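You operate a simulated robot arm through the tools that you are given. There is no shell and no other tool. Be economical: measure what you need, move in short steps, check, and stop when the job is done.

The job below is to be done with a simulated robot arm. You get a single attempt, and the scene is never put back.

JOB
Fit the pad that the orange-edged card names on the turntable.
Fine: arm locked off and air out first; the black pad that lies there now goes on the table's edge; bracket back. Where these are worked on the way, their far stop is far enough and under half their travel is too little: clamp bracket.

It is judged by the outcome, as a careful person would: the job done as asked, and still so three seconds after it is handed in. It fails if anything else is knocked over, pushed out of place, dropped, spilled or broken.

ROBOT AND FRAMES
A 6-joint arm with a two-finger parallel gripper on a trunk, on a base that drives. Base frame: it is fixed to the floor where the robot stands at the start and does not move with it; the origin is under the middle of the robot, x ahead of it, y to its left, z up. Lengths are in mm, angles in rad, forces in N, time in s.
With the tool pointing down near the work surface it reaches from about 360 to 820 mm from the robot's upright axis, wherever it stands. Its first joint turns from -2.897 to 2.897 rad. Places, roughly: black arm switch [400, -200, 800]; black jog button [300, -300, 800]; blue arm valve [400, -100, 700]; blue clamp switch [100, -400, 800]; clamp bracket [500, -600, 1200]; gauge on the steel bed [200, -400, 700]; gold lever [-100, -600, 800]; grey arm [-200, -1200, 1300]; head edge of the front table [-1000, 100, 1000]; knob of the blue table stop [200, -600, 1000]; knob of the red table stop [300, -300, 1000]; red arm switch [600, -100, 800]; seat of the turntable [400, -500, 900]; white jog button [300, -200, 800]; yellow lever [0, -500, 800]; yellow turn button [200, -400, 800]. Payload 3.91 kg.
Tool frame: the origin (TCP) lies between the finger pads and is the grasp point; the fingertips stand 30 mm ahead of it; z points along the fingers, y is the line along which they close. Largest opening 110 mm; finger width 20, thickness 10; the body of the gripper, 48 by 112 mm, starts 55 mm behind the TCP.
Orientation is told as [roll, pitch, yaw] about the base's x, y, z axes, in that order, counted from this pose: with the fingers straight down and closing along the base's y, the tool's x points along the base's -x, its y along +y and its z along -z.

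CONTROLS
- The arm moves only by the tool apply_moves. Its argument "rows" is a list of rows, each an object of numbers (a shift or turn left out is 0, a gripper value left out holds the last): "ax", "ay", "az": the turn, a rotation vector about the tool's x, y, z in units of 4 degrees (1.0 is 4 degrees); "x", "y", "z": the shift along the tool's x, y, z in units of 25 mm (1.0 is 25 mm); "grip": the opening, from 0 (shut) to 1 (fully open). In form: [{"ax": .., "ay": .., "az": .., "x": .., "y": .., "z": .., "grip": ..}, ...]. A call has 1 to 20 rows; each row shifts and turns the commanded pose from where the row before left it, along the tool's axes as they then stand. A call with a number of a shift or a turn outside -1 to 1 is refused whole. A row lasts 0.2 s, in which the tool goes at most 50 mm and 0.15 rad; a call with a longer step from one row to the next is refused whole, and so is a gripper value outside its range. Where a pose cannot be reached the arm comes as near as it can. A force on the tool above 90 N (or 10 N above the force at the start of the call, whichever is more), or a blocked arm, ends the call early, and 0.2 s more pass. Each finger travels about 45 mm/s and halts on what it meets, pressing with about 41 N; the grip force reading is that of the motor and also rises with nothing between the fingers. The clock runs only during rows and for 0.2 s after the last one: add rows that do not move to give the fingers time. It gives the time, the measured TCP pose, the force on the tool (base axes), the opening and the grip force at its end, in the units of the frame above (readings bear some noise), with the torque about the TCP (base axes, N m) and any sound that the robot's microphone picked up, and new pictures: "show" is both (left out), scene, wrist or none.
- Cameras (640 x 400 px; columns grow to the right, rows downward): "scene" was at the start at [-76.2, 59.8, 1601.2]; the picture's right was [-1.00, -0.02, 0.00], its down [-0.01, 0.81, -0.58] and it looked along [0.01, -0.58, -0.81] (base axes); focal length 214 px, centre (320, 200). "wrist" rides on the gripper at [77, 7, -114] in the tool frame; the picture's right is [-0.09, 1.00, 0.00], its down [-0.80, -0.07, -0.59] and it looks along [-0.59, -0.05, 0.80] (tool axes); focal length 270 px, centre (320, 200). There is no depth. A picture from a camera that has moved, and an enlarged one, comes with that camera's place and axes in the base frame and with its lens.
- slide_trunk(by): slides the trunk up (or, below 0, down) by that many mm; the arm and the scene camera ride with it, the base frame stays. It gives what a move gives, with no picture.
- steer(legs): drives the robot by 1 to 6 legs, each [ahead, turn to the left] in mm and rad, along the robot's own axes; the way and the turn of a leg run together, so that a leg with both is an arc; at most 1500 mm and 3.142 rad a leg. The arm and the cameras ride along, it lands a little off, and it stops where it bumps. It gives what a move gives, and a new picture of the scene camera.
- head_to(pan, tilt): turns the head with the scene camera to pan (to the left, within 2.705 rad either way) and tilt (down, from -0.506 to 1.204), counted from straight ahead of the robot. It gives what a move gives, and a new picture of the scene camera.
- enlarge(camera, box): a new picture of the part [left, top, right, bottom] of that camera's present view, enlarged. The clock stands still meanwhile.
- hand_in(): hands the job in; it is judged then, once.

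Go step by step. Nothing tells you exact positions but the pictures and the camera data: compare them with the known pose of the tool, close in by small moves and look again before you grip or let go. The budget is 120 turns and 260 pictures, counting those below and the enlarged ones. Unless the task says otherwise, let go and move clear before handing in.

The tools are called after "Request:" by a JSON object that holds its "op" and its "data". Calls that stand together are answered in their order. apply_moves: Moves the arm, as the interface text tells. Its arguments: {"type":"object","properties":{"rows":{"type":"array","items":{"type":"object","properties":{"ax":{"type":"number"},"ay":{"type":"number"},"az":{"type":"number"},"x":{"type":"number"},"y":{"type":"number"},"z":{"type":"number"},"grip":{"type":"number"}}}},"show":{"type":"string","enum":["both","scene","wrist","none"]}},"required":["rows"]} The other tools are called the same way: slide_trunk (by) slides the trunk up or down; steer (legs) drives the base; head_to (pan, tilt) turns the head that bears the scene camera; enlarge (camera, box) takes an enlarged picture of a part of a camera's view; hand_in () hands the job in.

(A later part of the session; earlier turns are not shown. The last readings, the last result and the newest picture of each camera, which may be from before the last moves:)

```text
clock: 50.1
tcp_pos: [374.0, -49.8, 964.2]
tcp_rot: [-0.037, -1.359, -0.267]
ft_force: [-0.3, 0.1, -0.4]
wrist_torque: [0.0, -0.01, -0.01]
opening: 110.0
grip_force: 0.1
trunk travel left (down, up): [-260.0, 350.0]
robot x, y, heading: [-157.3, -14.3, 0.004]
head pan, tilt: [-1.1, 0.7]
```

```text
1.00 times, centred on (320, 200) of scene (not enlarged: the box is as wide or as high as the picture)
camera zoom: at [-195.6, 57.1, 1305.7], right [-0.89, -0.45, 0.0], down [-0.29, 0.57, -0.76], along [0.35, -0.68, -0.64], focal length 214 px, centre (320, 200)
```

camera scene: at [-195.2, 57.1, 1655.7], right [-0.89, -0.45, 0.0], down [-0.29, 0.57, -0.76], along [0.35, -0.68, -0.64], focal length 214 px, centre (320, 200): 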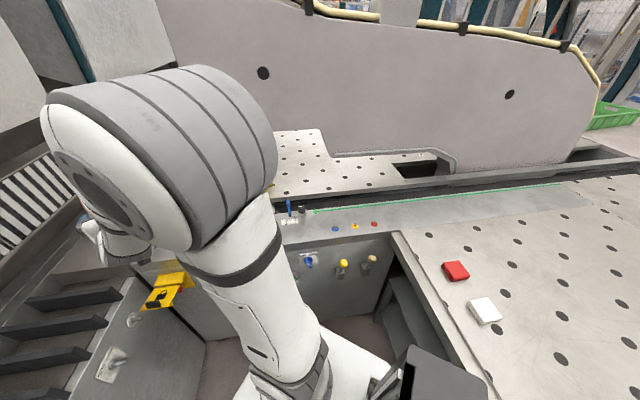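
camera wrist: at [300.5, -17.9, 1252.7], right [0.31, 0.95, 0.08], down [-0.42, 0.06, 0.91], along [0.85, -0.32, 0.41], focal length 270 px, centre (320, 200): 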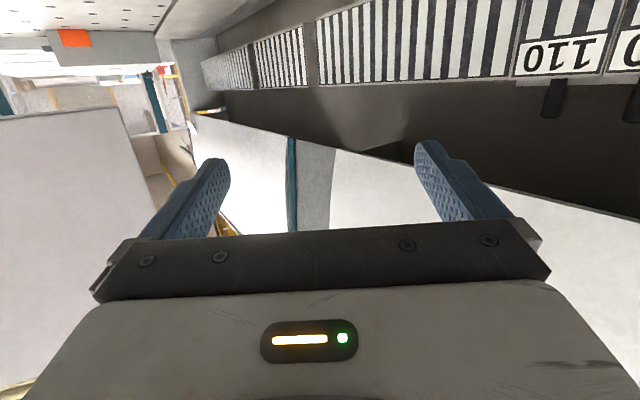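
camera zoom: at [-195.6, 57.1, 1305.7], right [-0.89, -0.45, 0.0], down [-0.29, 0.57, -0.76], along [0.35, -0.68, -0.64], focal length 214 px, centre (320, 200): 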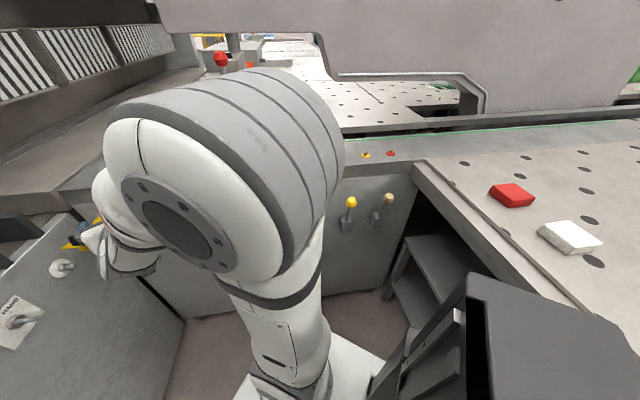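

Request:
{"op": "slide_trunk", "data": {"by": -170}}

Request:
{"op": "enlarge", "data": {"camera": "wrist", "box": [0, 0, 640, 400]}}

Request:
{"op": "enlarge", "data": {"camera": "wrist", "box": [260, 60, 440, 230]}}

```text
clock: 52.0
tcp_pos: [374.6, -49.1, 793.0]
tcp_rot: [-0.037, -1.359, -0.268]
ft_force: [-0.4, 0.5, 0.6]
wrist_torque: [-0.03, -0.02, -0.01]
opening: 110.0
grip_force: 0.0
trunk travel left (down, up): [-90.0, 520.0]
robot x, y, heading: [-154.6, -17.1, 0.002]
head pan, tilt: [-1.1, 0.7]
```

```text
1.00 times, centred on (320, 200) of wrist (not enlarged: the box is as wide or as high as the picture)
camera zoom: at [254.7, -4.0, 743.2], right [0.31, 0.95, 0.08], down [-0.41, 0.06, 0.91], along [0.85, -0.32, 0.41], focal length 270 px, centre (320, 200)
```

zoom: 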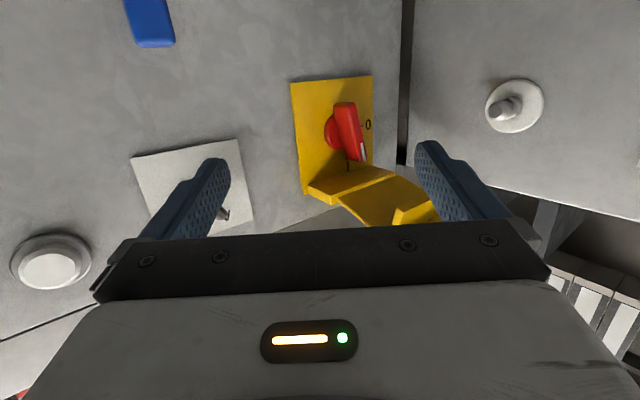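

```text
2.35 times, centred on (350, 145) of wrist
camera zoom: at [254.7, -4.0, 743.2], right [0.31, 0.95, 0.08], down [-0.41, 0.06, 0.91], along [0.85, -0.32, 0.41], focal length 636 px, centre (249, 329)
```

zoom: 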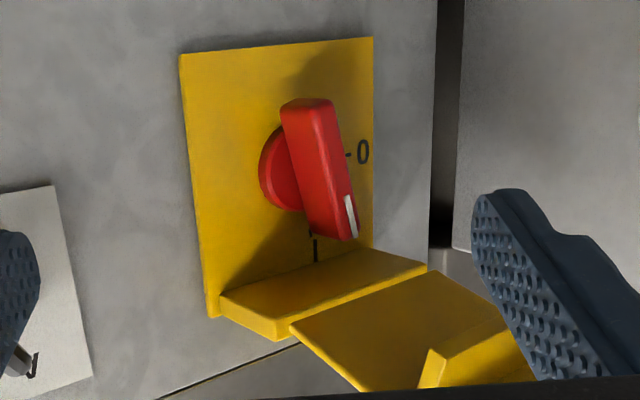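

The switch points up at I with 0 to its left; I must push its upper end to the left with closed fingers from the right side. I close the gripper, level the tool and approach.

Request:
{"op": "apply_moves", "data": {"rows": [{"ay": -1, "grip": 0}, {"ay": -1}, {"ay": -1}, {}, {}, {}]}}

```text
clock: 53.5
tcp_pos: [375.6, -47.8, 793.1]
tcp_rot: [-1.532, -1.563, 1.23]
ft_force: [-0.4, 0.2, 0.0]
wrist_torque: [0.0, -0.01, 0.01]
opening: 0.0
grip_force: 13.6
trunk travel left (down, up): [-90.0, 520.0]
robot x, y, heading: [-155.9, -18.7, -0.002]
head pan, tilt: [-1.1, 0.7]
camera scene: at [-195.5, 57.1, 1135.7], right [-0.89, -0.45, 0.0], down [-0.29, 0.57, -0.76], along [0.35, -0.68, -0.64], focal length 214 px, centre (320, 200)
camera wrist: at [267.9, -7.4, 717.3], right [0.3, 0.95, 0.08], down [-0.59, 0.12, 0.8], along [0.75, -0.28, 0.59], focal length 270 px, centre (320, 200)
```

scene: 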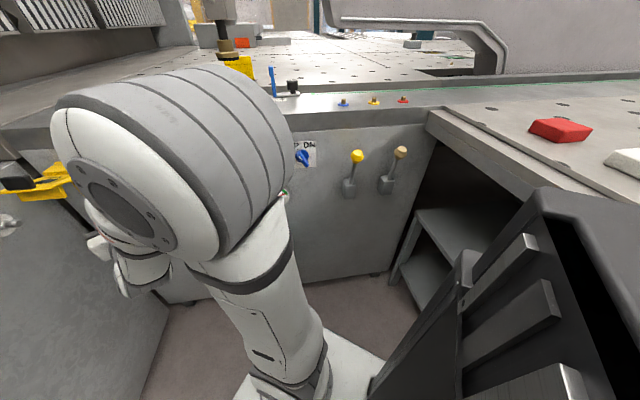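
wrist: 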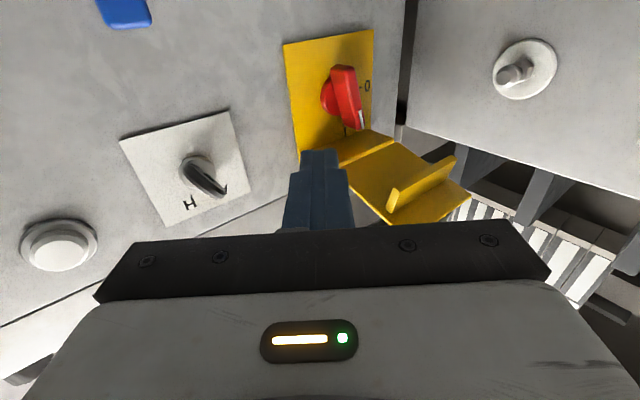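

Request:
{"op": "apply_moves", "data": {"rows": [{"x": -0.56, "y": 0.37}, {"x": -0.56}, {"z": 0.9}, {"z": 0.9}, {"z": 0.9}, {"z": 0.9}], "show": "wrist"}}

Request:
{"op": "enlarge", "data": {"camera": "wrist", "box": [230, 60, 430, 240]}}

```text
clock: 54.9
tcp_pos: [464.4, -67.7, 821.1]
tcp_rot: [-1.522, -1.563, 1.217]
ft_force: [-1.5, -0.8, 0.6]
wrist_torque: [-0.01, 0.01, 0.04]
opening: 0.0
grip_force: 37.6
trunk travel left (down, up): [-90.0, 520.0]
robot x, y, heading: [-158.8, -17.1, 0.004]
head pan, tilt: [-1.1, 0.7]
camera wrist: at [356.7, -27.0, 745.0], right [0.3, 0.95, 0.08], down [-0.59, 0.11, 0.8], along [0.75, -0.28, 0.59], focal length 270 px, centre (320, 200)
```

wrist: 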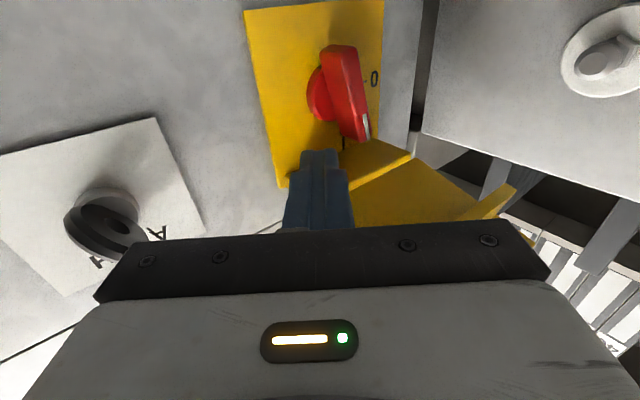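

```text
2.22 times, centred on (330, 150) of wrist
camera zoom: at [356.7, -27.0, 745.0], right [0.3, 0.95, 0.08], down [-0.59, 0.11, 0.8], along [0.75, -0.28, 0.59], focal length 601 px, centre (298, 311)
```

zoom: 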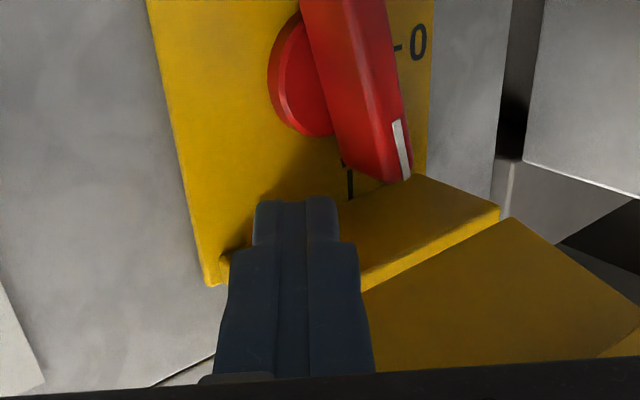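

Request:
{"op": "apply_moves", "data": {"rows": [{"z": 0.5}, {"z": 0.5}], "show": "none"}}

Request:
{"op": "enlarge", "data": {"camera": "wrist", "box": [230, 0, 450, 240]}}

```text
clock: 55.5
tcp_pos: [487.5, -74.6, 822.8]
tcp_rot: [-1.491, -1.564, 1.189]
ft_force: [-0.7, -0.6, 0.4]
wrist_torque: [0.01, 0.0, 0.0]
opening: 0.0
grip_force: 37.8
trunk travel left (down, up): [-90.0, 520.0]
robot x, y, heading: [-158.4, -13.2, -0.001]
head pan, tilt: [-1.1, 0.7]
```

```text
1.67 times, centred on (340, 120) of wrist
camera zoom: at [380.5, -33.0, 746.3], right [0.3, 0.95, 0.08], down [-0.59, 0.11, 0.8], along [0.75, -0.29, 0.59], focal length 450 px, centre (287, 333)
```

zoom: 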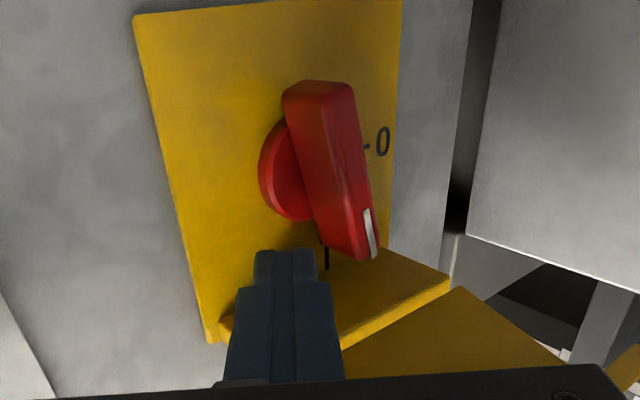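

Request:
{"op": "apply_moves", "data": {"rows": [{"z": 0.35}, {"z": 0.35}], "show": "none"}}

Request:
{"op": "enlarge", "data": {"camera": "wrist", "box": [230, 0, 450, 240]}}

```text
clock: 56.0
tcp_pos: [491.2, -75.2, 817.8]
tcp_rot: [-0.883, -1.554, 0.588]
ft_force: [-58.5, 4.4, -8.4]
wrist_torque: [-0.45, -1.67, 3.61]
opening: 0.0
grip_force: 37.9
trunk travel left (down, up): [-90.0, 520.0]
robot x, y, heading: [-153.9, -14.0, 0.001]
head pan, tilt: [-1.1, 0.7]
stopped in row 2: the force on the tool passed its limit at 104 N (the readings are from after the stop); the commanded pose is now the measured one
```

```text
1.67 times, centred on (340, 120) of wrist
camera zoom: at [382.0, -34.7, 743.4], right [0.29, 0.95, 0.07], down [-0.58, 0.11, 0.81], along [0.76, -0.28, 0.58], focal length 450 px, centre (287, 333)
```

zoom: 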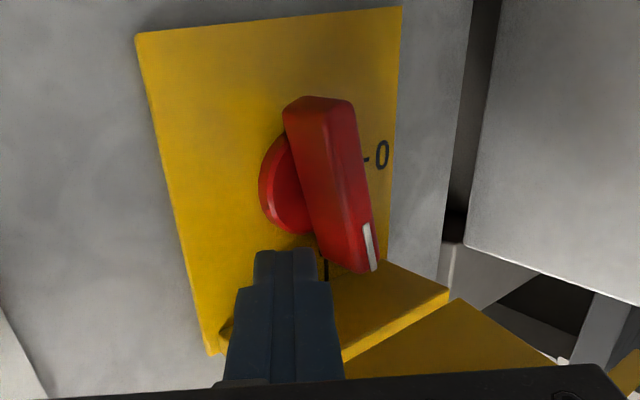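

The torque says the hand's upper left corner met the open flap. I back off, pitch the tool 20° upward so the body is lower, and approach again.

Request:
{"op": "apply_moves", "data": {"rows": [{"z": -0.6}, {"z": -0.6}, {"ay": -1}, {"ay": -1}, {"ay": -1}, {"ay": -1}, {"ay": -1}, {}], "show": "none"}}

Request:
{"op": "enlarge", "data": {"camera": "wrist", "box": [0, 0, 640, 400]}}

```text
clock: 57.8
tcp_pos: [467.2, -67.2, 819.7]
tcp_rot: [-3.104, -1.23, 2.809]
ft_force: [-1.0, 0.3, -0.2]
wrist_torque: [0.02, 0.01, 0.04]
opening: 0.1
grip_force: 37.5
trunk travel left (down, up): [-90.0, 520.0]
robot x, y, heading: [-151.6, -17.4, 0.001]
head pan, tilt: [-1.1, 0.7]
```

```text
1.00 times, centred on (320, 200) of wrist (not enlarged: the box is as wide or as high as the picture)
camera zoom: at [389.7, -36.5, 709.2], right [0.26, 0.96, 0.07], down [-0.81, 0.18, 0.56], along [0.52, -0.2, 0.83], focal length 270 px, centre (320, 200)
```

zoom: 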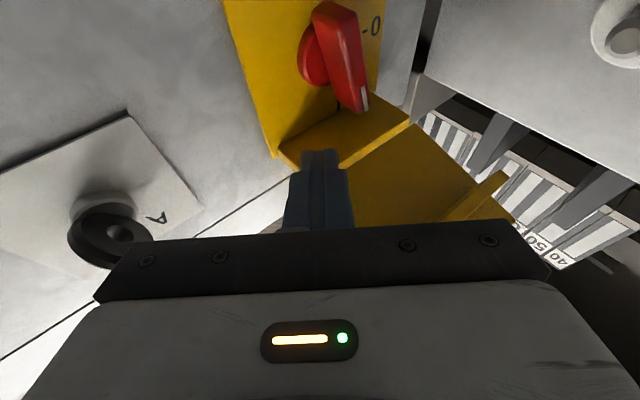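

Request:
{"op": "apply_moves", "data": {"rows": [{"z": 0.39, "x": 0.27}, {"z": 0.39, "x": 0.27}, {"z": 0.39, "x": 0.27}, {"z": 0.3, "x": 0.2}], "show": "none"}}

Request:
{"op": "enlarge", "data": {"camera": "wrist", "box": [230, 0, 450, 240]}}

```text
clock: 58.8
tcp_pos: [507.8, -78.2, 805.3]
tcp_rot: [-3.113, -1.229, 2.809]
ft_force: [0.4, -0.2, 0.6]
wrist_torque: [0.03, 0.05, -0.01]
opening: 0.0
grip_force: 37.9
trunk travel left (down, up): [-90.0, 520.0]
robot x, y, heading: [-156.2, -15.2, -0.004]
head pan, tilt: [-1.1, 0.7]
```

```text
1.67 times, centred on (340, 120) of wrist
camera zoom: at [431.4, -46.8, 696.2], right [0.27, 0.96, 0.07], down [-0.81, 0.19, 0.56], along [0.52, -0.21, 0.83], focal length 450 px, centre (287, 333)
```

zoom: 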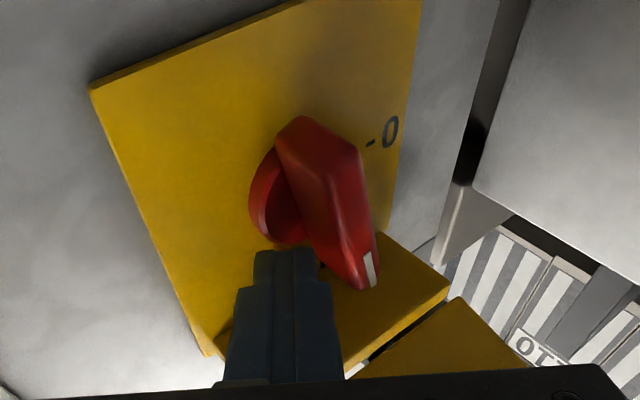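

The fingertip is just right of the switch's upper end. I push it left along an arc toward 0.

Request:
{"op": "apply_moves", "data": {"rows": [{"y": 0.316, "z": 0.306, "x": -0.144}, {"y": 0.316, "z": 0.251, "x": 0.007}, {"y": 0.316, "z": 0.197, "x": 0.157}], "show": "none"}}

Request:
{"op": "enlarge", "data": {"camera": "wrist", "box": [230, 0, 450, 240]}}

```text
clock: 59.6
tcp_pos: [530.2, -63.2, 814.8]
tcp_rot: [-3.11, -1.224, 2.812]
ft_force: [-12.9, -6.8, 12.7]
wrist_torque: [-0.08, 0.04, -0.03]
opening: 0.0
grip_force: 37.5
trunk travel left (down, up): [-90.0, 520.0]
robot x, y, heading: [-156.0, -16.2, -0.002]
head pan, tilt: [-1.1, 0.7]
```

```text
1.67 times, centred on (340, 120) of wrist
camera zoom: at [454.3, -31.9, 704.5], right [0.27, 0.96, 0.07], down [-0.81, 0.18, 0.55], along [0.52, -0.21, 0.83], focal length 450 px, centre (287, 333)
```

zoom: 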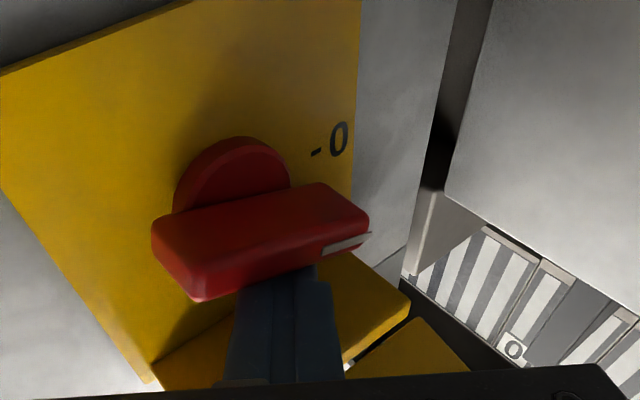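

Request:
{"op": "apply_moves", "data": {"rows": [{"y": 0.252, "z": 0.125, "x": 0.215}, {"y": 0.06, "z": -0.03, "x": 0.2}, {}], "show": "none"}}

Request:
{"op": "enlarge", "data": {"camera": "wrist", "box": [230, 0, 450, 240]}}

```text
clock: 60.4
tcp_pos: [536.0, -55.2, 816.4]
tcp_rot: [-3.123, -1.206, 2.827]
ft_force: [-7.4, -11.5, 57.5]
wrist_torque: [-0.49, -0.1, -0.03]
opening: 0.0
grip_force: 38.3
trunk travel left (down, up): [-90.0, 520.0]
robot x, y, heading: [-156.0, -14.9, -0.002]
head pan, tilt: [-1.1, 0.7]
```

```text
1.67 times, centred on (340, 120) of wrist
camera zoom: at [461.8, -25.6, 704.4], right [0.26, 0.96, 0.08], down [-0.82, 0.18, 0.54], along [0.5, -0.2, 0.84], focal length 450 px, centre (287, 333)
```

zoom: 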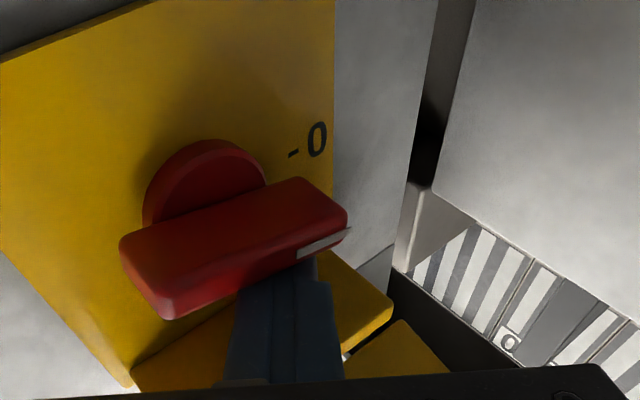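

The switch is at its 0 stop (57 N against it). I lift off, back out and look at the flap.

Request:
{"op": "apply_moves", "data": {"rows": [{"x": -0.3}, {"z": -0.94, "x": -0.34}, {"z": -0.94, "x": -0.34}, {"z": -0.94, "x": -0.34}, {"z": -0.94, "x": -0.34}, {"z": -0.94, "x": -0.34}, {"z": -0.94, "x": -0.34}]}}

Request:
{"op": "enlarge", "data": {"camera": "wrist", "box": [260, 0, 520, 240]}}

Request:
{"op": "enlarge", "data": {"camera": "scene", "box": [0, 130, 160, 270]}}

```text
clock: 62.0
tcp_pos: [394.3, -13.6, 810.7]
tcp_rot: [-3.103, -1.23, 2.808]
ft_force: [0.4, -0.2, -0.1]
wrist_torque: [0.03, 0.01, -0.03]
opening: 0.3
grip_force: 37.7
trunk travel left (down, up): [-90.0, 520.0]
robot x, y, heading: [-154.5, -14.6, -0.001]
head pan, tilt: [-1.1, 0.7]
camera scene: at [-195.7, 57.1, 1135.7], right [-0.89, -0.45, 0.0], down [-0.29, 0.57, -0.76], along [0.35, -0.68, -0.64], focal length 214 px, centre (320, 200)
camera wrist: at [317.2, 16.2, 701.7], right [0.26, 0.96, 0.07], down [-0.81, 0.18, 0.56], along [0.52, -0.2, 0.83], focal length 270 px, centre (320, 200)
```

scene: 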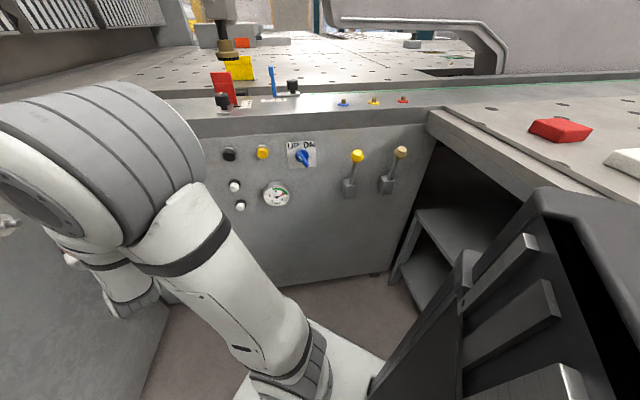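
wrist: 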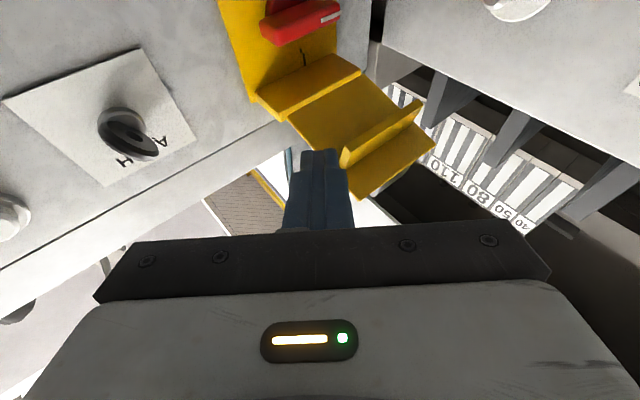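

```text
1.67 times, centred on (390, 120) of wrist
camera zoom: at [317.2, 16.2, 701.7], right [0.26, 0.96, 0.07], down [-0.81, 0.18, 0.56], along [0.52, -0.2, 0.83], focal length 450 px, centre (203, 333)
```

zoom: 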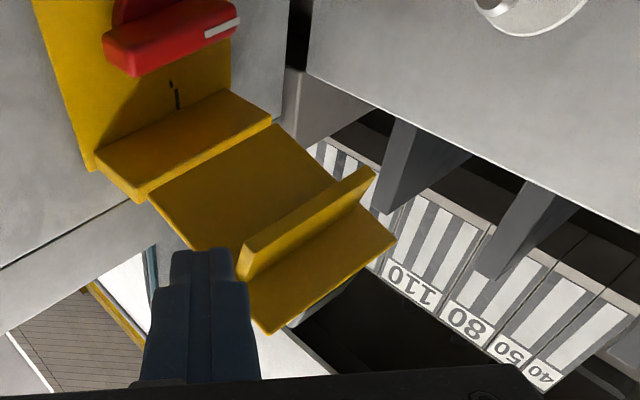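

```text
2.86 times, centred on (80, 200) of scene
camera zoom: at [-195.7, 57.1, 1135.7], right [-0.89, -0.45, 0.0], down [-0.29, 0.57, -0.76], along [0.35, -0.68, -0.64], focal length 613 px, centre (1006, 200)
```

zoom: 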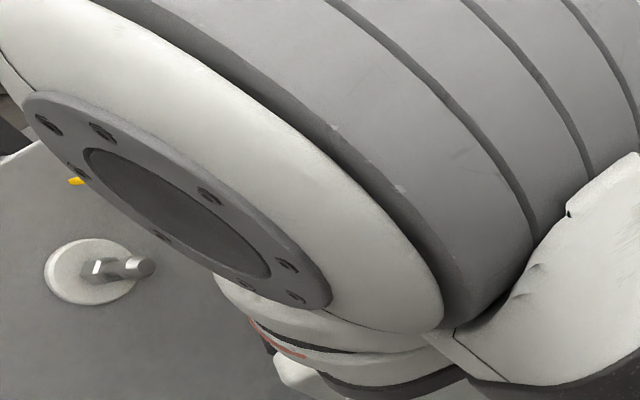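

The flap has risen-open position with a rib beneath; I will shut it later with the tool pointing down. While the tool is low and level I first inspect the blue valve.

Request:
{"op": "apply_moves", "data": {"rows": [{"ay": 1, "z": -0.7}, {"ay": 1, "z": -0.7}, {"ay": 1, "z": -0.7}, {"ay": 1, "z": -0.7}, {"ay": 1, "z": -0.7}, {"ax": 1, "x": 0.3}, {"ax": 1, "x": 0.3}, {"ax": 1, "x": 0.3}, {"ax": 1, "x": 0.3}, {"ax": 1, "x": 0.3}, {"ax": 1, "x": 0.3}, {"ax": 1, "x": 0.3}, {"ax": 1, "x": 0.3}, {"ax": 1, "x": 0.3}], "show": "none"}}

Request:
{"op": "slide_trunk", "data": {"by": -80}}

Request:
{"op": "enlarge", "data": {"camera": "wrist", "box": [0, 0, 640, 400]}}

```text
clock: 65.0
tcp_pos: [336.0, 22.7, 738.7]
tcp_rot: [-1.554, -1.555, 0.628]
ft_force: [0.1, -0.3, 0.2]
wrist_torque: [-0.01, -0.03, 0.01]
opening: 0.0
grip_force: 37.6
out of reach, approached as far as the arm can: row 3, 4, 5
trunk travel left (down, up): [-90.0, 520.0]
robot x, y, heading: [-154.3, -19.1, 0.001]
head pan, tilt: [-1.1, 0.7]
```

```text
clock: 66.1
tcp_pos: [336.3, 21.9, 658.7]
tcp_rot: [-1.561, -1.556, 0.635]
ft_force: [-0.8, 0.2, 0.2]
wrist_torque: [0.01, 0.04, 0.01]
opening: 0.0
grip_force: 37.6
trunk travel left (down, up): [-10.0, 600.0]
robot x, y, heading: [-154.6, -17.1, -0.0]
head pan, tilt: [-1.1, 0.7]
```

```text
1.00 times, centred on (320, 200) of wrist (not enlarged: the box is as wide or as high as the picture)
camera zoom: at [271.1, 117.5, 582.3], right [0.8, 0.6, 0.07], down [-0.4, 0.44, 0.8], along [0.45, -0.67, 0.59], focal length 270 px, centre (320, 200)
```

zoom: 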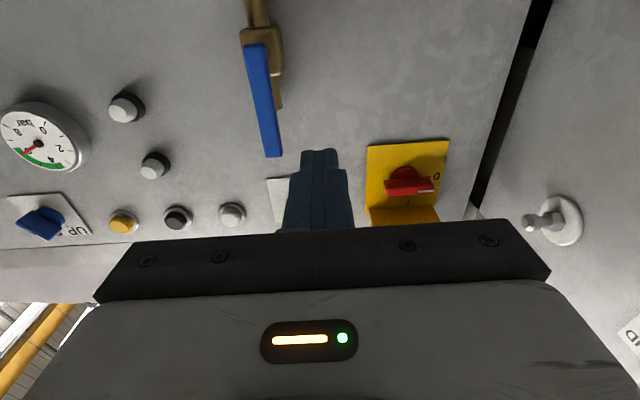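

Request:
{"op": "enlarge", "data": {"camera": "wrist", "box": [200, 0, 340, 170]}}

Request:
{"op": "enlarge", "data": {"camera": "wrist", "box": [330, 110, 470, 240]}}

Request:
{"op": "enlarge", "data": {"camera": "wrist", "box": [0, 80, 180, 250]}}

```text
2.35 times, centred on (270, 85) of wrist
camera zoom: at [271.1, 117.5, 582.3], right [0.8, 0.6, 0.07], down [-0.4, 0.44, 0.8], along [0.45, -0.67, 0.59], focal length 636 px, centre (438, 471)
```

zoom: 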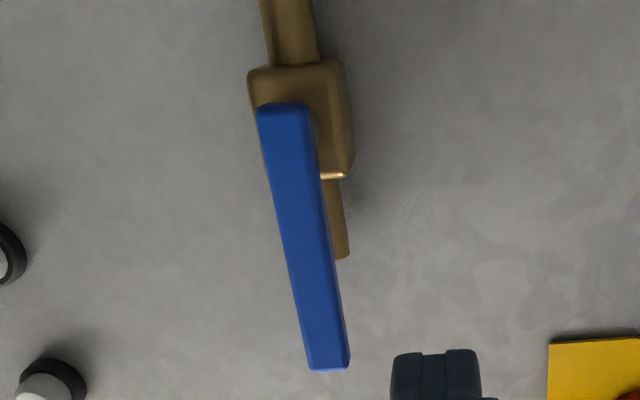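

```text
3.08 times, centred on (400, 175) of wrist
camera zoom: at [271.1, 117.5, 582.3], right [0.8, 0.6, 0.07], down [-0.4, 0.44, 0.8], along [0.45, -0.67, 0.59], focal length 832 px, centre (74, 277)
```

zoom: 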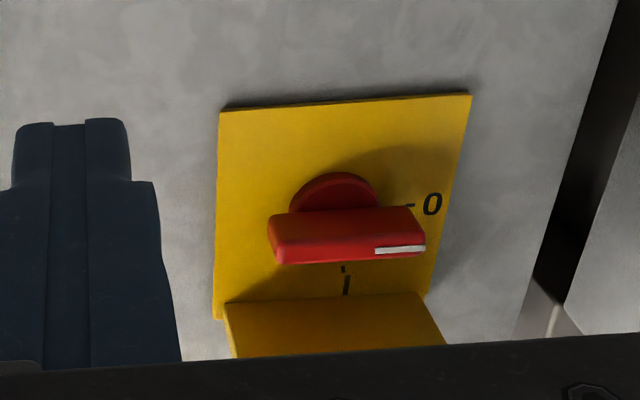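

```text
2.35 times, centred on (90, 165) of wrist
camera zoom: at [271.1, 117.5, 582.3], right [0.8, 0.6, 0.07], down [-0.4, 0.44, 0.8], along [0.45, -0.67, 0.59], focal length 636 px, centre (861, 282)
```

zoom: 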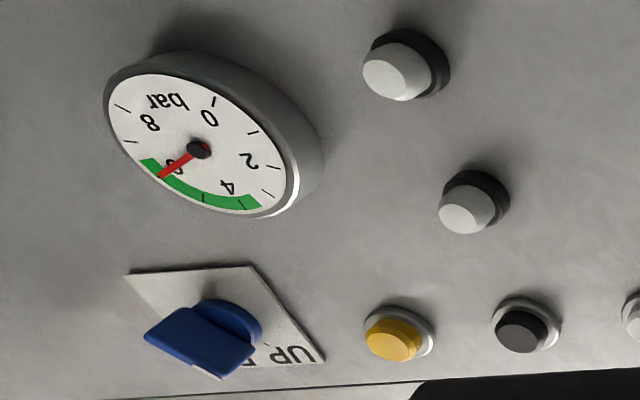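

The valve handle is vertical (open), pivoted at its lower end near (385,-132,618), top at z≈716. I bring the fingertip to its left side near the top and push it right gently to find its turning sense.

Request:
{"op": "apply_moves", "data": {"rows": [{"x": -0.8}, {"x": -0.8}, {"z": 0.9}, {"z": 0.9}, {"z": 0.9}, {"z": 0.9}, {"z": 0.9}, {"z": 0.8}], "show": "wrist"}}

```text
clock: 67.9
tcp_pos: [417.1, -83.1, 698.7]
tcp_rot: [-1.575, -1.555, 0.649]
ft_force: [-0.2, 1.1, 0.1]
wrist_torque: [0.01, 0.01, 0.0]
opening: 0.0
grip_force: 37.6
trunk travel left (down, up): [-10.0, 600.0]
robot x, y, heading: [-157.0, -12.0, -0.003]
head pan, tilt: [-1.1, 0.7]
camera wrist: at [352.8, 13.1, 622.7], right [0.8, 0.6, 0.07], down [-0.4, 0.44, 0.8], along [0.45, -0.67, 0.59], focal length 270 px, centre (320, 200)
```

wrist: 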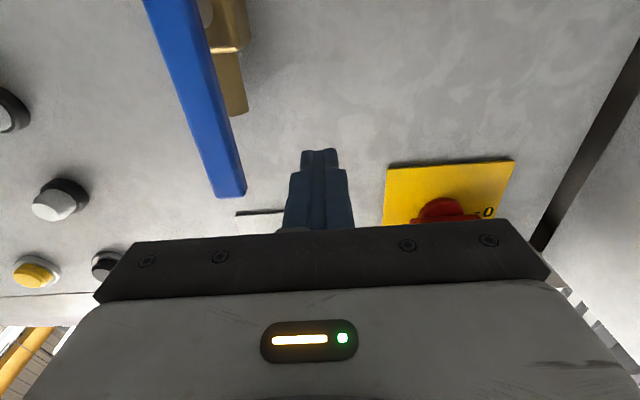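

Request:
{"op": "apply_moves", "data": {"rows": [{"y": -0.6}, {"y": -0.5}, {"y": -0.4}, {"y": -0.3}, {"y": -0.3}, {"y": -0.3}], "show": "wrist"}}

```text
clock: 69.3
tcp_pos: [368.6, -118.9, 698.7]
tcp_rot: [-1.57, -1.555, 0.644]
ft_force: [0.8, -0.5, 0.3]
wrist_torque: [0.0, 0.01, 0.01]
opening: 0.1
grip_force: 37.8
trunk travel left (down, up): [-10.0, 600.0]
robot x, y, heading: [-157.0, -13.5, -0.001]
head pan, tilt: [-1.1, 0.7]
camera wrist: at [303.7, -23.6, 623.1], right [0.8, 0.6, 0.07], down [-0.4, 0.44, 0.8], along [0.45, -0.67, 0.59], focal length 270 px, centre (320, 200)
```

wrist: 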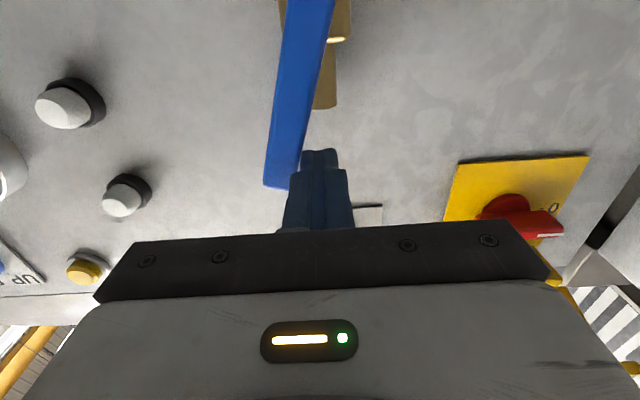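

Request:
{"op": "apply_moves", "data": {"rows": [{"y": -0.55, "x": 0.07}, {"y": -0.55, "x": 0.07}, {"y": -0.49, "x": 0.25}, {"y": -0.49, "x": 0.25}, {"y": -0.38, "x": 0.4}, {"y": -0.38, "x": 0.4}, {"y": -0.22, "x": 0.52}, {"y": -0.22, "x": 0.52}, {"x": 0.25}], "show": "wrist"}}

```text
clock: 71.3
tcp_pos: [315.4, -168.4, 640.6]
tcp_rot: [-2.219, -1.557, 1.287]
ft_force: [-6.5, -4.8, 27.1]
wrist_torque: [-0.24, -0.19, -0.34]
opening: 0.0
grip_force: 37.9
out of reach, approached as far as the arm can: row 7, 8
trunk travel left (down, up): [-10.0, 600.0]
robot x, y, heading: [-158.0, -14.6, 0.0]
head pan, tilt: [-1.1, 0.7]
camera wrist: at [252.9, -74.0, 562.9], right [0.8, 0.6, 0.08], down [-0.41, 0.44, 0.8], along [0.44, -0.67, 0.6], focal length 270 px, centre (320, 200)
```

wrist: 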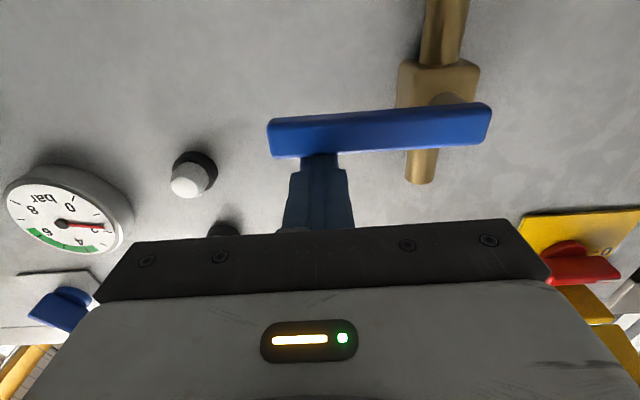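

The valve is turned and the gauge is falling. I nudge it to its stop and then check the gauge.

Request:
{"op": "apply_moves", "data": {"rows": [{"x": 0.25}, {"x": 0.2}, {}, {}], "show": "none"}}

Request:
{"op": "enlarge", "data": {"camera": "wrist", "box": [0, 40, 520, 260]}}

```text
clock: 71.9
tcp_pos: [319.7, -168.9, 639.7]
tcp_rot: [3.096, -1.531, 2.253]
ft_force: [-10.2, 0.7, 38.0]
wrist_torque: [-0.36, -0.1, -0.16]
opening: 0.2
grip_force: 37.5
out of reach, approached as far as the arm can: row 1
trunk travel left (down, up): [-10.0, 600.0]
robot x, y, heading: [-153.4, -18.5, -0.001]
head pan, tilt: [-1.1, 0.7]
stopped in row 2: the force on the tool passed its limit at 96 N (the readings are from after the stop); the commanded pose is now the measured one
```

```text
1.23 times, centred on (260, 150) of wrist
camera zoom: at [258.0, -75.2, 559.0], right [0.8, 0.6, 0.09], down [-0.43, 0.46, 0.78], along [0.42, -0.66, 0.62], focal length 333 px, centre (394, 262)
```

zoom: 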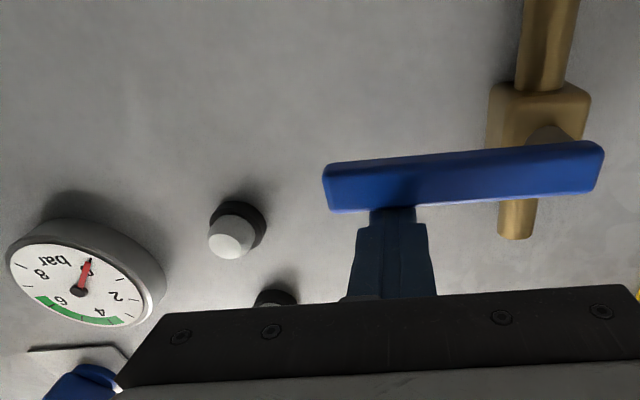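

Air gauge reads 0 and the valve is at its stop. I lift off and back away, then raise the trunk and turn the tool downward for closing the flap.

Request:
{"op": "apply_moves", "data": {"rows": [{"x": -0.5}, {"z": -1}, {"z": -1}, {"z": -1}, {"z": -1}, {"z": -1}, {"y": 1}, {"y": 1}], "show": "none"}}

Request:
{"op": "slide_trunk", "data": {"by": 350}}

Request:
{"op": "apply_moves", "data": {"rows": [{"ay": 1}, {"ay": 1}, {"ay": 1}, {"ay": 1}, {"ay": 1}, {"ay": 1}, {"ay": 1}, {"ay": 1}, {"ay": 1}, {"ay": 1}, {"ay": 1}, {"ay": 1}, {"ay": 1}, {"ay": 1}, {"ay": 1}, {"ay": 1}, {"ay": 1}, {"ay": 1}, {"ay": 1}, {"ay": 1}]}}

```text
clock: 73.7
tcp_pos: [326.5, -28.1, 651.3]
tcp_rot: [-2.96, -1.541, 2.028]
ft_force: [0.2, 0.0, 0.5]
wrist_torque: [0.02, 0.02, -0.02]
opening: 0.0
grip_force: 37.5
out of reach, approached as far as the arm can: row 2, 3, 4, 5, 6
trunk travel left (down, up): [-10.0, 600.0]
robot x, y, heading: [-154.7, -14.5, -0.001]
head pan, tilt: [-1.1, 0.7]
```

```text
clock: 77.2
tcp_pos: [327.0, -27.4, 1002.8]
tcp_rot: [-2.944, -1.543, 2.012]
ft_force: [0.1, -0.4, -0.4]
wrist_torque: [0.0, -0.01, 0.02]
opening: 0.0
grip_force: 37.6
trunk travel left (down, up): [-360.0, 250.0]
robot x, y, heading: [-154.4, -15.7, 0.0]
head pan, tilt: [-1.1, 0.7]
```

```text
clock: 81.4
tcp_pos: [326.1, -27.0, 1000.9]
tcp_rot: [-0.005, -0.202, -0.931]
ft_force: [-0.6, -0.1, -0.4]
wrist_torque: [0.0, 0.0, 0.01]
opening: 0.0
grip_force: 37.8
trunk travel left (down, up): [-360.0, 250.0]
robot x, y, heading: [-159.8, -12.4, -0.001]
head pan, tilt: [-1.1, 0.7]
camera scene: at [-196.0, 57.1, 1405.7], right [-0.89, -0.45, 0.0], down [-0.29, 0.57, -0.76], along [0.35, -0.68, -0.64], focal length 214 px, centre (320, 200)
camera wrist: at [274.2, 56.5, 1099.5], right [0.85, 0.52, 0.01], down [0.34, -0.57, 0.74], along [0.4, -0.63, -0.67], focal length 270 px, centre (320, 200)
```

scene: 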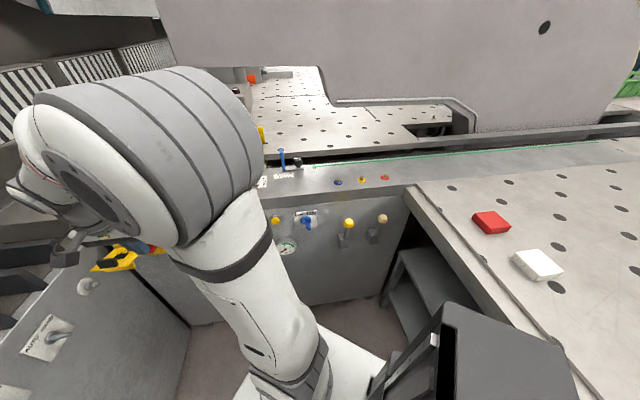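
wrist: 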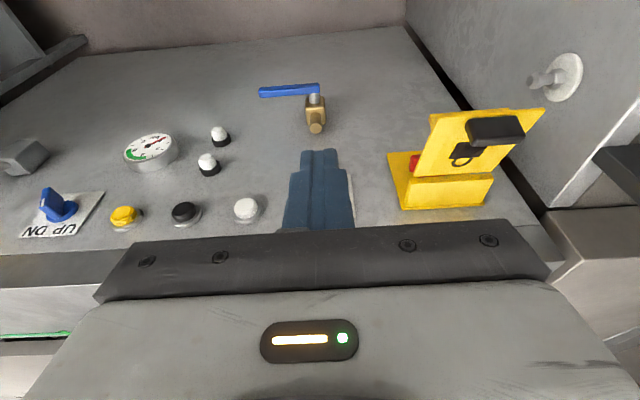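

Request:
{"op": "apply_moves", "data": {"rows": [{"ay": 1}, {"ay": 1}, {"ay": 0.9}, {"y": 0.91, "x": -0.38, "z": 0.15}, {"y": 0.91, "x": -0.38, "z": 0.15}, {"y": 0.91, "x": -0.38, "z": 0.15}, {"y": 0.91, "x": -0.38, "z": 0.15}, {"y": 0.91, "x": -0.38, "z": 0.15}, {"y": 0.91, "x": -0.38, "z": 0.15}, {"y": 0.91, "x": -0.38, "z": 0.15}], "show": "wrist"}}

Request:
{"op": "enlarge", "data": {"camera": "wrist", "box": [240, 80, 440, 240]}}

```text
clock: 83.6
tcp_pos: [495.5, 12.0, 972.7]
tcp_rot: [-0.006, 0.003, -0.934]
ft_force: [-0.2, 0.1, -0.5]
wrist_torque: [-0.03, 0.01, -0.01]
opening: 0.0
grip_force: 37.7
trunk travel left (down, up): [-360.0, 250.0]
robot x, y, heading: [-155.9, -15.5, -0.004]
head pan, tilt: [-1.1, 0.7]
camera wrist: at [455.6, 80.4, 1089.1], right [0.85, 0.52, -0.01], down [0.42, -0.68, 0.59], along [0.31, -0.51, -0.8], focal length 270 px, centre (320, 200)
```

wrist: 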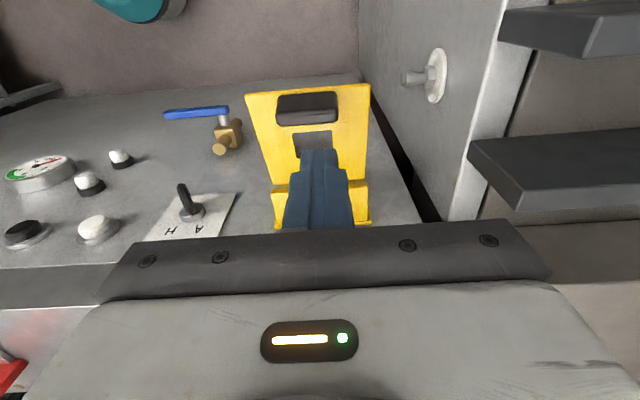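

```text
2.50 times, centred on (340, 160) of wrist
camera zoom: at [455.6, 80.4, 1089.1], right [0.85, 0.52, -0.01], down [0.42, -0.68, 0.59], along [0.31, -0.51, -0.8], focal length 676 px, centre (270, 300)
```

zoom: 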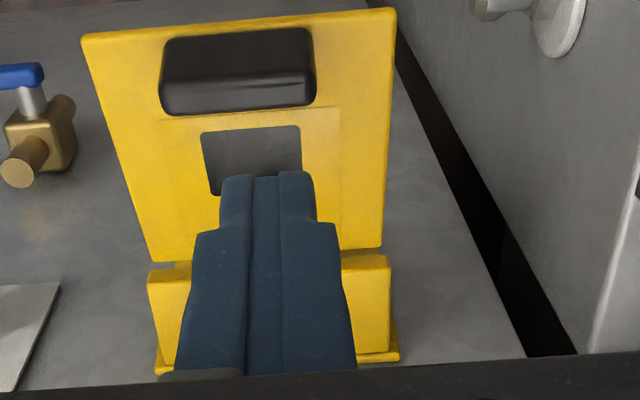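

Request:
{"op": "apply_moves", "data": {"rows": [{"z": 0.7}, {"z": 0.7}, {"z": 0.8}, {"z": 0.8}, {"z": 0.7, "x": -0.2}, {"z": 0.7, "x": -0.4}, {"z": 0.5, "x": -0.5}, {"x": -0.5, "z": 0.2}], "show": "wrist"}}

```text
clock: 85.4
tcp_pos: [517.6, -17.1, 846.5]
tcp_rot: [-0.005, 0.0, -0.933]
ft_force: [0.4, 0.3, -0.5]
wrist_torque: [-0.01, 0.0, 0.01]
opening: 0.0
grip_force: 37.5
trunk travel left (down, up): [-360.0, 250.0]
robot x, y, heading: [-157.0, -15.8, -0.004]
head pan, tilt: [-1.1, 0.7]
camera wrist: at [478.1, 48.9, 962.2], right [0.85, 0.52, -0.01], down [0.42, -0.68, 0.59], along [0.31, -0.51, -0.8], focal length 270 px, centre (320, 200)
```

wrist: 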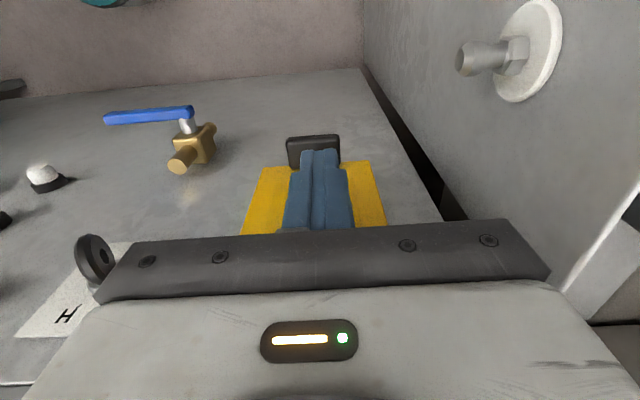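

The flap has swung down. I push it gently against the panel until I feel resistance.

Request:
{"op": "apply_moves", "data": {"rows": [{"x": -0.3}, {"x": -0.3}, {"x": -0.3}, {"x": -0.2}, {"x": -0.2}], "show": "wrist"}}

```text
clock: 86.6
tcp_pos: [532.6, -38.7, 846.5]
tcp_rot: [-0.014, 0.008, -0.929]
ft_force: [-37.8, 34.0, -4.1]
wrist_torque: [-0.1, -0.15, -0.48]
opening: 0.0
grip_force: 37.6
trunk travel left (down, up): [-360.0, 250.0]
robot x, y, heading: [-152.2, -17.7, 0.0]
head pan, tilt: [-1.1, 0.7]
camera wrist: at [493.7, 27.6, 963.0], right [0.85, 0.52, -0.01], down [0.43, -0.68, 0.59], along [0.3, -0.51, -0.81], focal length 270 px, centre (320, 200)
```

wrist: 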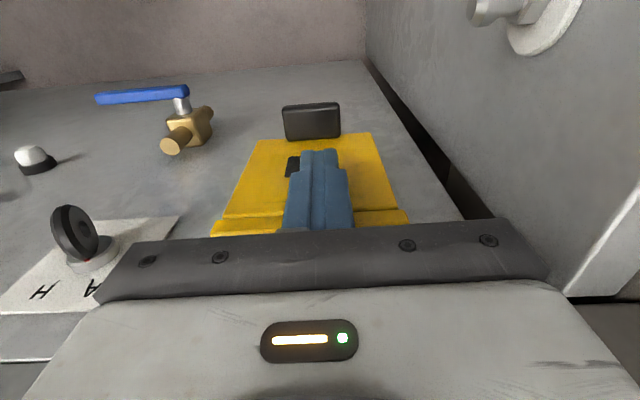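

Request:
{"op": "apply_moves", "data": {"rows": [{"x": 1}, {"x": 1}, {"x": 1}, {"x": 1, "z": -1}, {"x": 0.5, "z": -1}, {"z": -1}], "show": "wrist"}}

Request:
{"op": "enlarge", "data": {"camera": "wrist", "box": [230, 60, 450, 240]}}

```text
clock: 88.0
tcp_pos: [468.8, 45.4, 919.4]
tcp_rot: [-0.006, 0.002, -0.932]
ft_force: [0.0, -0.7, 0.2]
wrist_torque: [0.0, -0.03, -0.02]
opening: 0.1
grip_force: 37.4
trunk travel left (down, up): [-360.0, 250.0]
robot x, y, heading: [-155.2, -12.9, 0.001]
head pan, tilt: [-1.1, 0.7]
camera wrist: at [429.3, 112.9, 1035.3], right [0.85, 0.52, -0.01], down [0.42, -0.68, 0.59], along [0.31, -0.51, -0.8], focal length 270 px, centre (320, 200)
```

wrist: 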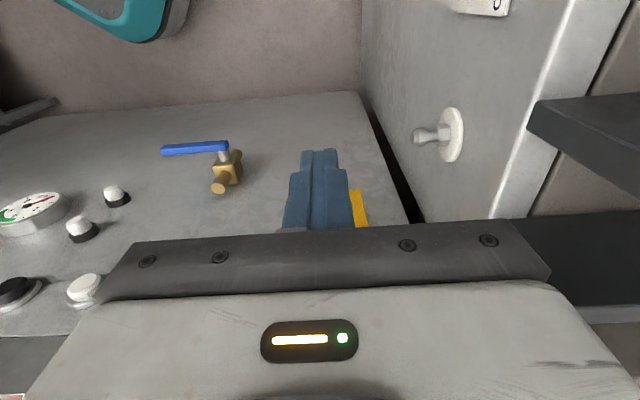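

```text
2.22 times, centred on (340, 150) of wrist
camera zoom: at [429.3, 112.9, 1035.3], right [0.85, 0.52, -0.01], down [0.42, -0.68, 0.59], along [0.31, -0.51, -0.8], focal length 601 px, centre (276, 311)
```

zoom: 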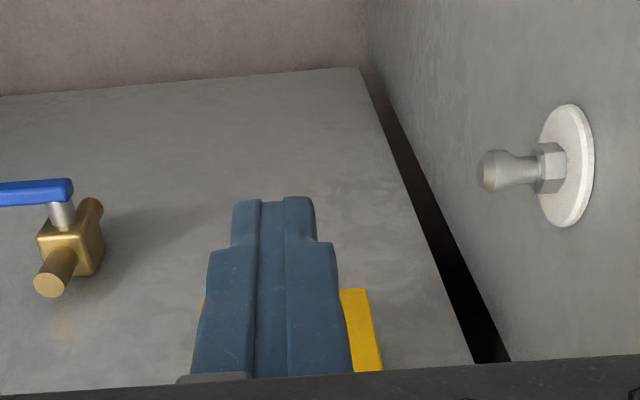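

The flap now hangs shut over the switch. Next the bracket: I raise the trunk, return the base forward and check the panel with the scene camera on the way.

Request:
{"op": "slide_trunk", "data": {"by": 250}}

Request:
{"op": "apply_moves", "data": {"rows": [{"z": -1, "x": 0.2, "grip": 1}, {"z": -1, "x": 0.2}, {"z": -1, "x": 0.2}, {"z": -1, "x": 0.2}, {"z": -1}, {"z": -1}, {"z": -1}], "show": "none"}}

Request:
{"op": "steer", "data": {"legs": [[130, 0]]}}

Request:
{"op": "enlarge", "data": {"camera": "scene", "box": [120, 170, 320, 330]}}

```text
clock: 90.5
tcp_pos: [469.1, 45.1, 1169.4]
tcp_rot: [-0.005, 0.002, -0.932]
ft_force: [0.3, 0.3, -0.7]
wrist_torque: [0.03, -0.01, 0.01]
opening: 0.0
grip_force: 37.9
trunk travel left (down, up): [-610.0, 0.0]
robot x, y, heading: [-153.9, -16.9, 0.004]
head pan, tilt: [-1.1, 0.7]
```

```text
clock: 92.1
tcp_pos: [458.0, 63.3, 1343.2]
tcp_rot: [-0.005, -0.001, -0.933]
ft_force: [0.6, 0.1, -0.2]
wrist_torque: [-0.02, 0.03, 0.0]
opening: 110.0
grip_force: 0.0
trunk travel left (down, up): [-610.0, 0.0]
robot x, y, heading: [-158.0, -17.3, -0.003]
head pan, tilt: [-1.1, 0.7]
```

```text
clock: 93.4
tcp_pos: [594.3, 61.6, 1342.2]
tcp_rot: [-0.007, 0.002, -0.931]
ft_force: [1.2, 0.0, -0.5]
wrist_torque: [-0.01, 0.0, -0.03]
opening: 110.1
grip_force: 0.0
trunk travel left (down, up): [-610.0, 0.0]
robot x, y, heading: [-25.0, -18.8, -0.001]
head pan, tilt: [-1.1, 0.7]
camera scene: at [-59.3, 57.1, 1655.7], right [-0.89, -0.45, 0.0], down [-0.29, 0.57, -0.76], along [0.35, -0.68, -0.64], focal length 214 px, centre (320, 200)
```

scene: 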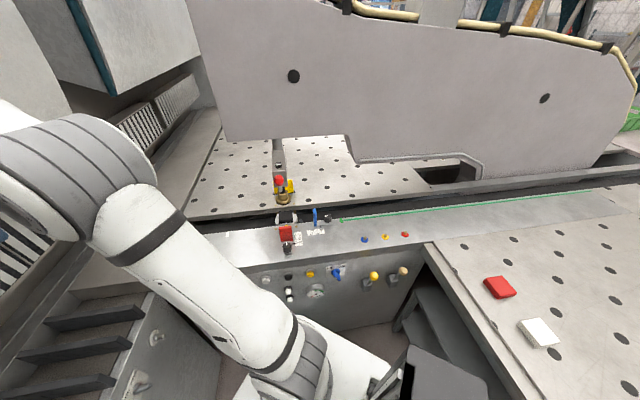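

```text
2.50 times, centred on (220, 250) of scene
camera zoom: at [-59.3, 57.1, 1655.7], right [-0.89, -0.45, 0.0], down [-0.29, 0.57, -0.76], along [0.35, -0.68, -0.64], focal length 536 px, centre (570, 75)
```

zoom: 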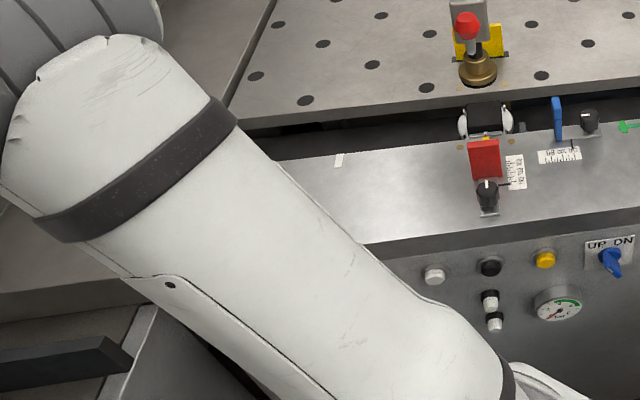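

Request:
{"op": "apply_moves", "data": {"rows": [{"y": -0.984, "x": -0.494, "z": 0.05}, {"y": -0.984, "x": -0.494, "z": 0.05}, {"y": -0.984, "x": -0.494, "z": 0.05}, {"y": -0.984, "x": -0.494, "z": 0.05}, {"y": -0.984, "x": -0.494, "z": 0.05}, {"y": -0.984, "x": -0.494, "z": 0.05}, {"y": -0.984, "x": -0.494, "z": 0.05}, {"y": -0.984, "x": -0.494, "z": 0.05}, {"y": -0.984, "x": -0.494, "z": 0.05}, {"y": -0.984, "x": -0.494, "z": 0.05}, {"y": -0.984, "x": -0.494, "z": 0.05}, {"y": -0.984, "x": -0.494, "z": 0.05}, {"y": -0.984, "x": -0.494, "z": 0.05}, {"y": -0.984, "x": -0.494, "z": 0.05}, {"y": -0.984, "x": -0.494, "z": 0.05}, {"y": -0.984, "x": -0.494, "z": 0.05}, {"y": -0.984, "x": -0.494, "z": 0.05}, {"y": -0.984, "x": -0.494, "z": 0.05}, {"y": -0.984, "x": -0.3, "z": 0.05}, {"y": -0.984, "x": -0.2, "z": 0.05}]}}

```text
clock: 97.6
tcp_pos: [337.0, -420.5, 1319.8]
tcp_rot: [-0.006, 0.001, -0.933]
ft_force: [0.5, -0.8, -0.3]
wrist_torque: [0.0, -0.01, -0.03]
opening: 110.1
grip_force: 0.1
trunk travel left (down, up): [-610.0, 0.0]
robot x, y, heading: [-24.0, -12.3, -0.004]
head pan, tilt: [-1.1, 0.7]
camera scene: at [-62.0, 56.4, 1655.7], right [-0.89, -0.45, 0.0], down [-0.29, 0.57, -0.76], along [0.35, -0.68, -0.64], focal length 214 px, centre (320, 200)
camera wrist: at [296.4, -353.9, 1435.3], right [0.85, 0.52, -0.01], down [0.42, -0.68, 0.59], along [0.31, -0.51, -0.8], focal length 270 px, centre (320, 200)
```

scene: 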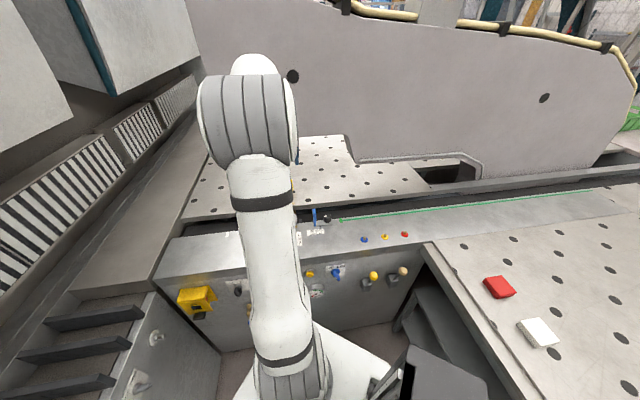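
wrist: 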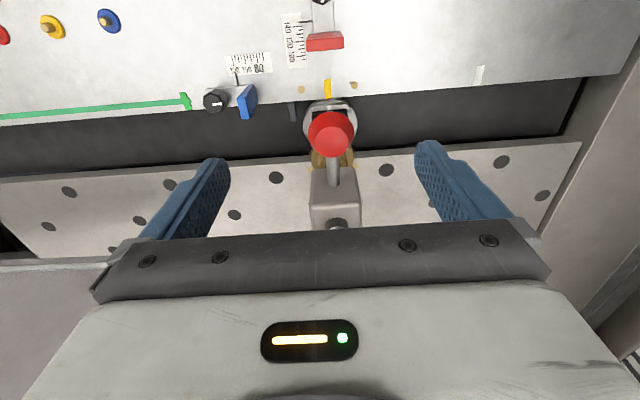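

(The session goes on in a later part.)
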